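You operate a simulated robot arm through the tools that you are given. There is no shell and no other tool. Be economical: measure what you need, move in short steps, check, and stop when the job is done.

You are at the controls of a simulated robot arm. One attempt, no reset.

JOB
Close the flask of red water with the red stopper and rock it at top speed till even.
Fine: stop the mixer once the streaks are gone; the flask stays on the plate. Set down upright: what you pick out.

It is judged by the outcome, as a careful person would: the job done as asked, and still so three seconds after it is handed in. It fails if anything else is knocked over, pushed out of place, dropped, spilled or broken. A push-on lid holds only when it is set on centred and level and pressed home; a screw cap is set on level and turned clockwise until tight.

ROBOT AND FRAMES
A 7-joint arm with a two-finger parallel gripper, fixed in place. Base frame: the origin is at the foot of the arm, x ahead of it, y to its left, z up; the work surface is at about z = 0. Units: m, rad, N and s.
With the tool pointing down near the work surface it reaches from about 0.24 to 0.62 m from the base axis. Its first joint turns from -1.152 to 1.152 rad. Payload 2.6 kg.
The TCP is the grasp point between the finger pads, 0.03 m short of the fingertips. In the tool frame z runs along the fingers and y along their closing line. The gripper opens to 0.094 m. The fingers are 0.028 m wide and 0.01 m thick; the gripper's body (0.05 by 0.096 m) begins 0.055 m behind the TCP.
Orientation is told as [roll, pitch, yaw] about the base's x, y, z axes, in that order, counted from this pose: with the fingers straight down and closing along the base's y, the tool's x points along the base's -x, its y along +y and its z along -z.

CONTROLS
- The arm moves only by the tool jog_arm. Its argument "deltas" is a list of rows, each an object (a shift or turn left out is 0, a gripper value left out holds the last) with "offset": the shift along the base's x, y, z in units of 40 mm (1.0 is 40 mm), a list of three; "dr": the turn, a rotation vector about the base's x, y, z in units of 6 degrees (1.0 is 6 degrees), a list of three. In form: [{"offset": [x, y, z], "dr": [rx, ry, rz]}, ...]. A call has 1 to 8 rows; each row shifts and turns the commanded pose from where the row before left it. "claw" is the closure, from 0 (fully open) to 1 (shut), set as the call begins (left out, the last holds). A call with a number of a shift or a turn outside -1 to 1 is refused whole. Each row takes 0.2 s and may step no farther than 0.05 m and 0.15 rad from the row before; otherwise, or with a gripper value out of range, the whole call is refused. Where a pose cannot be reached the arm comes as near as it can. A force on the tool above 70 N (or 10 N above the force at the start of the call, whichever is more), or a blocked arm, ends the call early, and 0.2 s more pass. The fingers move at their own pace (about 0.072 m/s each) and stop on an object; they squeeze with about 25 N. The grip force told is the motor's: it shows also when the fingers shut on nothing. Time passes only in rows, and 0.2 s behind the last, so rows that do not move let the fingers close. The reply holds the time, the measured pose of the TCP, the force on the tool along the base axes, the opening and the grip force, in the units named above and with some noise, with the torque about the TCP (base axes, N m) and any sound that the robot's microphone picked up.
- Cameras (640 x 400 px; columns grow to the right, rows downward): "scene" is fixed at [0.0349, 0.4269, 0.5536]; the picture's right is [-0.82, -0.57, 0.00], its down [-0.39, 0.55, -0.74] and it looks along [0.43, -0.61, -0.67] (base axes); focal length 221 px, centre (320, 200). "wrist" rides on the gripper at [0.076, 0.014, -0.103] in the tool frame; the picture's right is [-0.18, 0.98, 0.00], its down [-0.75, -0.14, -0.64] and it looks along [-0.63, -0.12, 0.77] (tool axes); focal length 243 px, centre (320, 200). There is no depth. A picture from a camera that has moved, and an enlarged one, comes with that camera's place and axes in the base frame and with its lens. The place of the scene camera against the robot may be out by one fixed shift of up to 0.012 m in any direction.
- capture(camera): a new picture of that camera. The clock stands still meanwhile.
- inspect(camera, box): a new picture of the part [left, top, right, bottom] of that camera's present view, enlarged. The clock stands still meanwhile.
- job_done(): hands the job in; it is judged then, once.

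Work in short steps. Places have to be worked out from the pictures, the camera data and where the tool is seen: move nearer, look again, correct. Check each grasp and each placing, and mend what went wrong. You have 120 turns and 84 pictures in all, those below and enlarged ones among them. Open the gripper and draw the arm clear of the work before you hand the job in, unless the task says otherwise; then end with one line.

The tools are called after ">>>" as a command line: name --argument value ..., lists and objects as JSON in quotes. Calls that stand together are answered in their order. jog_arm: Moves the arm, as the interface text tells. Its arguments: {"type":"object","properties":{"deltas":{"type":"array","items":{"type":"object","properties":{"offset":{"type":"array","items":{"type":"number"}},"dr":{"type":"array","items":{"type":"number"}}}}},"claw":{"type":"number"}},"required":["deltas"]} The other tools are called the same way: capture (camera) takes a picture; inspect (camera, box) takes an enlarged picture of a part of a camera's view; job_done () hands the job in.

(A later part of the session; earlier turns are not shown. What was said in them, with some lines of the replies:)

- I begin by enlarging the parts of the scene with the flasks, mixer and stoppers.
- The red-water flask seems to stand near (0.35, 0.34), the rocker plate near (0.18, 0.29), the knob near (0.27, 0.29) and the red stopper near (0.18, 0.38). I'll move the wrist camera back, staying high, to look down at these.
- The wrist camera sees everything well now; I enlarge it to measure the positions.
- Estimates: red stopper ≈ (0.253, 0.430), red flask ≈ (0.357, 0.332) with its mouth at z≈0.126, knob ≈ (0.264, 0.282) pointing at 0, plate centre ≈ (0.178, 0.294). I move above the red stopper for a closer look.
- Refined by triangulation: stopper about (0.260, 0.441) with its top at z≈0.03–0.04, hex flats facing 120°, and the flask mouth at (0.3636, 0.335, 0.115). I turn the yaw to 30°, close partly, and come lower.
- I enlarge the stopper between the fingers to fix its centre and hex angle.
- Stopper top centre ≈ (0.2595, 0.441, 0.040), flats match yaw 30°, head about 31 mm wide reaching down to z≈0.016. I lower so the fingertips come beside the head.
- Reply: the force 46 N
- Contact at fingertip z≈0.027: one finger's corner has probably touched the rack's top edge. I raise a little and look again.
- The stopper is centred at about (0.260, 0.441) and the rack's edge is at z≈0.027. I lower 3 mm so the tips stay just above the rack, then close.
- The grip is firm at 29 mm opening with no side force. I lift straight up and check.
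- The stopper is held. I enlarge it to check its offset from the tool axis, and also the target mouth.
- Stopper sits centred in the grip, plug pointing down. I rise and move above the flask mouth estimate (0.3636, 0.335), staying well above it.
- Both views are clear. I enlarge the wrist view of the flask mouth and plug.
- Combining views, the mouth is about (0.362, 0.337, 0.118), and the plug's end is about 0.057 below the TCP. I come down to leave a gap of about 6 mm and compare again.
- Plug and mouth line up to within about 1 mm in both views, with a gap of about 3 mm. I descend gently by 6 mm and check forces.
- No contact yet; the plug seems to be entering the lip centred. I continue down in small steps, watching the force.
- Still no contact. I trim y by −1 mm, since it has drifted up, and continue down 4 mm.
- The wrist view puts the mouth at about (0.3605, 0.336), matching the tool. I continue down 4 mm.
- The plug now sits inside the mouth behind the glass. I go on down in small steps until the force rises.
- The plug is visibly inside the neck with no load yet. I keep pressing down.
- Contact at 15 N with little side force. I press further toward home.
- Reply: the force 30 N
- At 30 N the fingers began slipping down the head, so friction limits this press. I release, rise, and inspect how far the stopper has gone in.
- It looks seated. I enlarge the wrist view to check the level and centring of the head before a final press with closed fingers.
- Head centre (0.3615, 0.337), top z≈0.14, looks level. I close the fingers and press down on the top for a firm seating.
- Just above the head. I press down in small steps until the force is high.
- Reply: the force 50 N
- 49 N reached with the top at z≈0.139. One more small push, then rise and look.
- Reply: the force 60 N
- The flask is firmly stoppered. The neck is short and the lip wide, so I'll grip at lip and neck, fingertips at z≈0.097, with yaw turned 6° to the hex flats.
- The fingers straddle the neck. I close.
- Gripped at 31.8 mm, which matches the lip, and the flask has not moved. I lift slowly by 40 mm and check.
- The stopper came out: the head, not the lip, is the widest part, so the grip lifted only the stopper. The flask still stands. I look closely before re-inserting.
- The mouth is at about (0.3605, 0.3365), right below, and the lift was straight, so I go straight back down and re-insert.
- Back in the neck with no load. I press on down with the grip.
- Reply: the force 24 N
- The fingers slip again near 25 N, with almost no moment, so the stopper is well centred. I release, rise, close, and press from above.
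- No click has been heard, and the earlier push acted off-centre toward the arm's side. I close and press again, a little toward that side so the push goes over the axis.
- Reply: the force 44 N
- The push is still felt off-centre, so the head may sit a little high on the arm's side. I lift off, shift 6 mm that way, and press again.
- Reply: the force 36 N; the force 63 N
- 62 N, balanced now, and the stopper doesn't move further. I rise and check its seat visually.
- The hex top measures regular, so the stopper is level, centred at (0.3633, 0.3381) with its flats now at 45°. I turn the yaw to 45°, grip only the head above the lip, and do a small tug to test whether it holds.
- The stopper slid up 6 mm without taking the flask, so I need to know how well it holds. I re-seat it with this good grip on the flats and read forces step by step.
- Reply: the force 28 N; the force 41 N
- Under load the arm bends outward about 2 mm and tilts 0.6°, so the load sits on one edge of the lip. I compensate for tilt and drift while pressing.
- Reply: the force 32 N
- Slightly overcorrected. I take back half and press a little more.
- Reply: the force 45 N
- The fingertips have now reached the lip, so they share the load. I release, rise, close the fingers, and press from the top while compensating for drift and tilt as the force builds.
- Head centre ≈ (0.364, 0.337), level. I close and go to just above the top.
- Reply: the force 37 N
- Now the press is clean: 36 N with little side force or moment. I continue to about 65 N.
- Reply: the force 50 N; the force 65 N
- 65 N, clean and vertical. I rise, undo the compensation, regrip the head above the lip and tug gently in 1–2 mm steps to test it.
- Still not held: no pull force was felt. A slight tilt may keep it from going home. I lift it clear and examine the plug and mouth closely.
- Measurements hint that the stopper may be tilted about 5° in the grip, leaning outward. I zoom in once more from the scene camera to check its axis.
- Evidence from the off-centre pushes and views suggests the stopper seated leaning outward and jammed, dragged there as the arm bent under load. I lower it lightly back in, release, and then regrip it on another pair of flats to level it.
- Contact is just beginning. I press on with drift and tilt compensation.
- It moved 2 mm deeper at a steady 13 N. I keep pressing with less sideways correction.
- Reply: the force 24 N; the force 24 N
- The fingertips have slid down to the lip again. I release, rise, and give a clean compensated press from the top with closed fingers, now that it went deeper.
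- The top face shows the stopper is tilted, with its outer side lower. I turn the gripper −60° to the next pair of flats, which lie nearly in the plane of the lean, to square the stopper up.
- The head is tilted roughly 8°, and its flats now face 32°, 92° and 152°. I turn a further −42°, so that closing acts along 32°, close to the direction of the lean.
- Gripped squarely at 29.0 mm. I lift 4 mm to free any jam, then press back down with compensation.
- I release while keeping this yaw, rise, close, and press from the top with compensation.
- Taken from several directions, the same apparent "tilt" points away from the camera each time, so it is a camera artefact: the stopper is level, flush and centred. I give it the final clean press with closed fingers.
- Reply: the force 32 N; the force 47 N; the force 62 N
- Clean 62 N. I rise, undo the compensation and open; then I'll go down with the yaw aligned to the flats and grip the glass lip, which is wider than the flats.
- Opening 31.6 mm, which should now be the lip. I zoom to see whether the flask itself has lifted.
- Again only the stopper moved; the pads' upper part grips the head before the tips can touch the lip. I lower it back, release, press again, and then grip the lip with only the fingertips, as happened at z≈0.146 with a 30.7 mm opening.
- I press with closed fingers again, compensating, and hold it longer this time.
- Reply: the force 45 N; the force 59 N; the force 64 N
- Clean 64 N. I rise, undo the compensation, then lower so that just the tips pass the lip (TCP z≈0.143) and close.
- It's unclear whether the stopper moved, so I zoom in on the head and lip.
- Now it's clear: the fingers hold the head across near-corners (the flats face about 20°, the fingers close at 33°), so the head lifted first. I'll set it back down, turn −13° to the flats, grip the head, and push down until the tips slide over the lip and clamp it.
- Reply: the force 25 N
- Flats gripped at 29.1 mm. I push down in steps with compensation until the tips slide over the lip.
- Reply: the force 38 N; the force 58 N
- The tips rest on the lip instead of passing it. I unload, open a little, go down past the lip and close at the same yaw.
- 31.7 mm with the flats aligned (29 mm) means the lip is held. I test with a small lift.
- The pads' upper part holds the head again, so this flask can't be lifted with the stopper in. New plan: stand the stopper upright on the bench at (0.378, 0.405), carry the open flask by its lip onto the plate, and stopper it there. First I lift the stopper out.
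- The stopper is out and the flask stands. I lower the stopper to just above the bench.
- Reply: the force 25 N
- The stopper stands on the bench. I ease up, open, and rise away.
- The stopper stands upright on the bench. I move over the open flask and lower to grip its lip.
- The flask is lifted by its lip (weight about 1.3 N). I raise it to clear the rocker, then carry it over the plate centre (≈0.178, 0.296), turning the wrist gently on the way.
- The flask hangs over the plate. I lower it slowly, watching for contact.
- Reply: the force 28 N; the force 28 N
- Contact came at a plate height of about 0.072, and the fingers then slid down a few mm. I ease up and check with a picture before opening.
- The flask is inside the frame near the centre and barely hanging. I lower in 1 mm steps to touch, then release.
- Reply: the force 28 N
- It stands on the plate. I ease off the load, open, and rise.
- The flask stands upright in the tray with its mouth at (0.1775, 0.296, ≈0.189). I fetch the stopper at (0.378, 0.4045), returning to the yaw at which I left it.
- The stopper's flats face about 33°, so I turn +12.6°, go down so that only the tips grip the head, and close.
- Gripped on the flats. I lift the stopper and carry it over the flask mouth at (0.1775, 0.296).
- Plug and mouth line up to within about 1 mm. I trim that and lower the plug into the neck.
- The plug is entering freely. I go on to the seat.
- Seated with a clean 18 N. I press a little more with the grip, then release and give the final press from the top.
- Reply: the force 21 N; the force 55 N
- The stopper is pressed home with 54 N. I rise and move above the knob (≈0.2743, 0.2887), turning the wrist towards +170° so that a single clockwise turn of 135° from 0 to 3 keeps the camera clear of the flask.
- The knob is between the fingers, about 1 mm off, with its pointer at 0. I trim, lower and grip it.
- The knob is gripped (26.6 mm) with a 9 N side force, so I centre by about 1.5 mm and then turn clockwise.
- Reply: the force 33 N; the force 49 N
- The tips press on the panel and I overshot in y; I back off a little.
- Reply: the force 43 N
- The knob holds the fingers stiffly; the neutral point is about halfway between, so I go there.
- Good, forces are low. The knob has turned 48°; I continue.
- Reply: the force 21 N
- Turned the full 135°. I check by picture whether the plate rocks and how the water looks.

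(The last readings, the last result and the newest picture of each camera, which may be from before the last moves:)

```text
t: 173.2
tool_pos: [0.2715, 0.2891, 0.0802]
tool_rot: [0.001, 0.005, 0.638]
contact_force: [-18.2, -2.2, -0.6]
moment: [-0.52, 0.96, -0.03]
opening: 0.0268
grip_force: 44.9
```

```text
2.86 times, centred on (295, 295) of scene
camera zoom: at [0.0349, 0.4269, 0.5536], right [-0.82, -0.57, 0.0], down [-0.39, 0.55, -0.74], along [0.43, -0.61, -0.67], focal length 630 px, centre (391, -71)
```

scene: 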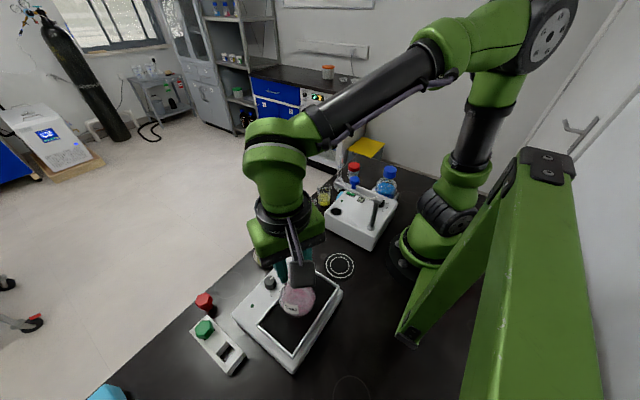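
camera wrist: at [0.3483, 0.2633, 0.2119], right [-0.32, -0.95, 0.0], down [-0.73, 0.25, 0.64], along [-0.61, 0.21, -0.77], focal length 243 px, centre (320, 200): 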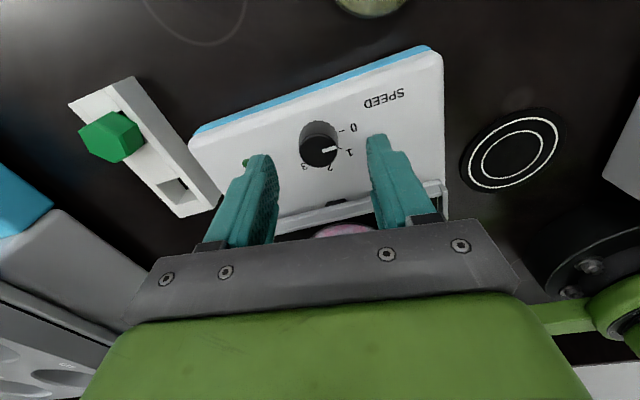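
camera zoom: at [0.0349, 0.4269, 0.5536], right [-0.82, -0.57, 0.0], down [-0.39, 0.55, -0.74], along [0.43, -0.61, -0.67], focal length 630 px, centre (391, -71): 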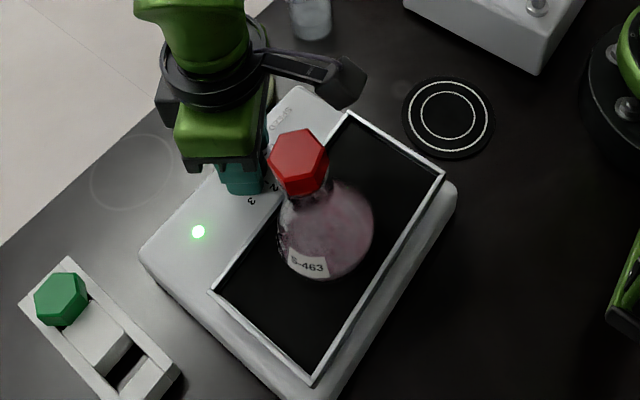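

The green lamp is on and the mixer runs; the streaks are already fainter. I hold the knob and let time pass.

>>> jog_arm --deltas '[{"offset": [-0.01, 0, 0]}, {}, {}, {}, {}, {}, {}, {}]'

>>> jog_arm --deltas '[{}, {}, {}, {}, {}, {}, {}, {}]'

>>> jog_arm --deltas '[{}, {}, {}, {}, {}, {}, {}, {}]'

>>> jog_arm --deltas '[{}, {}, {}, {}, {}, {}, {}, {}]'

>>> jog_arm --deltas '[{}, {}, {}, {}, {}, {}, {}, {}]'

>>> inspect --camera "scene" --box '[270, 250, 340, 320]'

```text
t: 175.0
tool_pos: [0.2713, 0.2895, 0.0796]
tool_rot: [0.001, 0.002, 0.639]
contact_force: [-19.7, 3.0, -11.0]
moment: [0.02, 0.66, -0.03]
opening: 0.0265
grip_force: 45.1
```

```text
t: 176.8
tool_pos: [0.2714, 0.2904, 0.0795]
tool_rot: [0.001, 0.002, 0.639]
contact_force: [-18.6, 4.5, -10.7]
moment: [0.09, 0.57, 0.02]
opening: 0.0268
grip_force: 44.6
```

```text
t: 178.6
tool_pos: [0.2715, 0.291, 0.0799]
tool_rot: [-0.001, 0.002, 0.642]
contact_force: [-19.1, 4.8, -9.4]
moment: [0.11, 0.59, -0.03]
opening: 0.0268
grip_force: 44.7
```

```text
t: 180.4
tool_pos: [0.2712, 0.289, 0.0787]
tool_rot: [-0.001, 0.002, 0.641]
contact_force: [-18.6, 3.7, -9.5]
moment: [0.1, 0.61, 0.01]
opening: 0.0266
grip_force: 45.1
```

```text
t: 182.2
tool_pos: [0.2718, 0.2883, 0.0803]
tool_rot: [0.0, 0.002, 0.641]
contact_force: [-19.7, 3.6, -8.2]
moment: [0.1, 0.64, -0.05]
opening: 0.027
grip_force: 44.8
```

```text
5.71 times, centred on (305, 285) of scene
camera zoom: at [0.035, 0.4269, 0.5536], right [-0.82, -0.57, 0.0], down [-0.39, 0.55, -0.74], along [0.43, -0.61, -0.67], focal length 1261 px, centre (406, -286)
```

zoom: 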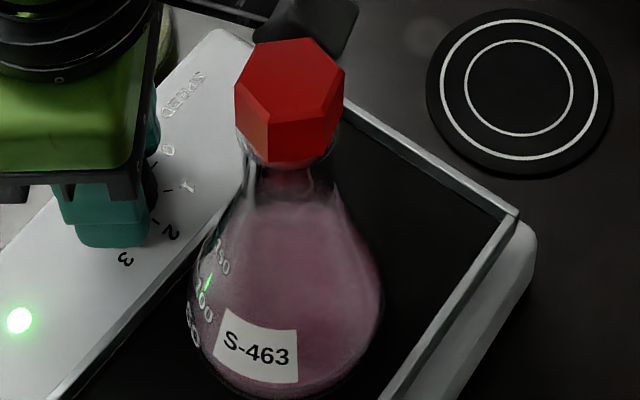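

After about 10 s the streaks are almost gone and the stopper stays put. I let it rock some more and look again.

>>> jog_arm --deltas '[{}, {}, {}, {}, {}, {}, {}, {}]'

>>> jog_arm --deltas '[{}, {}, {}, {}, {}, {}, {}, {}]'

>>> jog_arm --deltas '[{}, {}, {}, {}, {}, {}, {}, {}]'

>>> jog_arm --deltas '[{}, {}, {}, {}, {}, {}, {}, {}]'

>>> inspect --camera "scene" --box '[270, 250, 340, 320]'

```text
t: 184.0
tool_pos: [0.2704, 0.2887, 0.0812]
tool_rot: [0.0, 0.002, 0.64]
contact_force: [-19.3, 2.3, -7.2]
moment: [0.03, 0.63, 0.0]
opening: 0.0268
grip_force: 44.9
```

```text
t: 185.8
tool_pos: [0.2714, 0.2894, 0.0797]
tool_rot: [-0.001, 0.002, 0.639]
contact_force: [-20.0, 2.0, -6.0]
moment: [0.07, 0.61, 0.03]
opening: 0.0269
grip_force: 45.3
```

```text
t: 187.6
tool_pos: [0.2704, 0.2898, 0.0801]
tool_rot: [0.0, 0.001, 0.642]
contact_force: [-19.8, 1.8, -5.8]
moment: [0.09, 0.62, -0.03]
opening: 0.0265
grip_force: 45.4
```

```text
t: 189.4
tool_pos: [0.2723, 0.2914, 0.0794]
tool_rot: [0.001, 0.002, 0.641]
contact_force: [-19.5, 3.3, -5.7]
moment: [0.04, 0.59, 0.02]
opening: 0.0266
grip_force: 44.8
```

```text
5.71 times, centred on (305, 285) of scene
camera zoom: at [0.0349, 0.4269, 0.5536], right [-0.82, -0.57, 0.0], down [-0.39, 0.55, -0.74], along [0.43, -0.61, -0.67], focal length 1261 px, centre (406, -286)
```

zoom: 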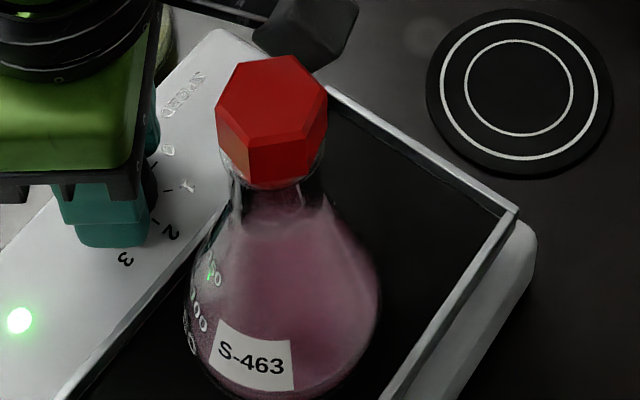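

The water looks even. I give it a few more seconds for safety, then turn the knob back to 0.

>>> jog_arm --deltas '[{}, {}, {}, {}, {}, {}, {}, {}]'

>>> jog_arm --deltas '[{}, {}, {}, {}, {}, {}, {}, {}]'

>>> jog_arm --deltas '[{"offset": [-0.01, 0, 0], "dr": [0, 0, 1]}, {"dr": [0, 0, 1]}, {"dr": [0, 0, 1]}, {"dr": [0, 0, 1]}, {"dr": [0, 0, 1]}, {"dr": [0, 0, 1]}, {"dr": [0, 0, 1]}, {"dr": [0, 0, 0.5]}]'

>>> jog_arm --deltas '[{"dr": [0, 0, 1]}, {"dr": [0, 0, 1]}, {"dr": [0, 0, 1]}, {"dr": [0, 0, 1]}, {"dr": [0, 0, 1]}, {"dr": [0, 0, 1]}, {"dr": [0, 0, 1]}, {"dr": [0, 0, 0]}]'

>>> jog_arm --deltas '[{"dr": [0, 0, 1]}, {"dr": [0, 0, 1]}, {"dr": [0, 0, 1]}, {"dr": [0, 0, 1]}, {"dr": [0, 0, 1]}, {"dr": [0, 0, 1]}, {"dr": [0, 0, 1]}, {"dr": [0, 0, 1]}]'

```text
t: 191.2
tool_pos: [0.2705, 0.2896, 0.0805]
tool_rot: [-0.002, 0.001, 0.64]
contact_force: [-20.0, 2.8, -5.7]
moment: [0.04, 0.63, -0.02]
opening: 0.0268
grip_force: 45.3
```

```text
t: 193.0
tool_pos: [0.2718, 0.2897, 0.0801]
tool_rot: [0.0, 0.003, 0.64]
contact_force: [-19.2, 2.4, -4.9]
moment: [0.07, 0.62, -0.02]
opening: 0.0271
grip_force: 45.2
```

```text
t: 194.8
tool_pos: [0.2726, 0.2897, 0.08]
tool_rot: [0.0, 0.0, 1.426]
contact_force: [-13.6, 1.6, -1.8]
moment: [-0.43, 0.63, -0.01]
opening: 0.0268
grip_force: 45.1
```

```text
t: 196.6
tool_pos: [0.2725, 0.2897, 0.08]
tool_rot: [-0.001, 0.001, 2.162]
contact_force: [-9.6, -2.7, 3.2]
moment: [-0.16, 0.19, 0.01]
opening: 0.0269
grip_force: 45.2
```

```text
t: 198.4
tool_pos: [0.2723, 0.29, 0.0807]
tool_rot: [0.001, 0.0, 2.995]
contact_force: [0.4, 2.3, -0.8]
moment: [0.05, -0.03, -0.85]
opening: 0.027
grip_force: 45.4
```

The 0 stop is felt (torque −0.85 N m). I release the knob, rise straight up, draw clear, and take the last picture.

>>> jog_arm --deltas '[{"dr": [0, 0, -0.1]}, {}, {}, {"offset": [0, 0, 0.4]}, {"offset": [0, 0, 0.8]}, {"offset": [0, 0, 0.9]}, {"offset": [0, 0, 0.9]}, {"offset": [0, 0, 0.9]}]' --claw 0.4

>>> jog_arm --deltas '[{"offset": [0, 0, 0.9]}, {"offset": [0, 0, 0.9]}, {"offset": [0.5, -0.5, 0.3]}, {"offset": [0.6, -0.7, 0]}, {"offset": [0.6, -0.7, 0]}, {"offset": [0.6, -0.7, 0]}, {"offset": [0.3, -0.5, 0]}, {}]'

>>> inspect --camera "scene" --box '[190, 220, 350, 380]'

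```text
t: 200.2
tool_pos: [0.2726, 0.2884, 0.2367]
tool_rot: [0.0, -0.002, 2.988]
contact_force: [-0.3, 0.2, 0.4]
moment: [0.02, -0.01, -0.02]
opening: 0.0565
grip_force: 0.0
```

```text
t: 202.0
tool_pos: [0.3775, 0.1656, 0.3208]
tool_rot: [0.0, 0.0, 2.986]
contact_force: [0.8, -0.4, -0.3]
moment: [-0.02, 0.03, 0.03]
opening: 0.0565
grip_force: 0.1
```

```text
2.50 times, centred on (270, 300) of scene
camera zoom: at [0.0349, 0.4269, 0.5536], right [-0.82, -0.57, 0.0], down [-0.39, 0.55, -0.74], along [0.43, -0.61, -0.67], focal length 552 px, centre (445, -50)
```

zoom: 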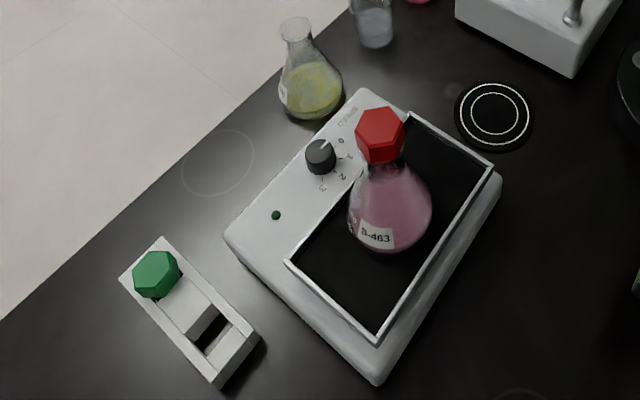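

The lamp is off, the knob is at 0, the water is evenly pink, and the stoppered flask stands on the plate. The gripper is open and clear, so I hand in.

>>> job_done

```text
The job is handed in.
```

The flask of red water is closed with the red stopper, mixed at speed 3 for about 20 s until even, and stands on the stopped rocker plate. One doubt remains: on the bench the stopper pulled out without resistance after each press. I pressed it in again on the plate with 54 N and it stayed put through the rocking, but I did not pull-test that last fit.
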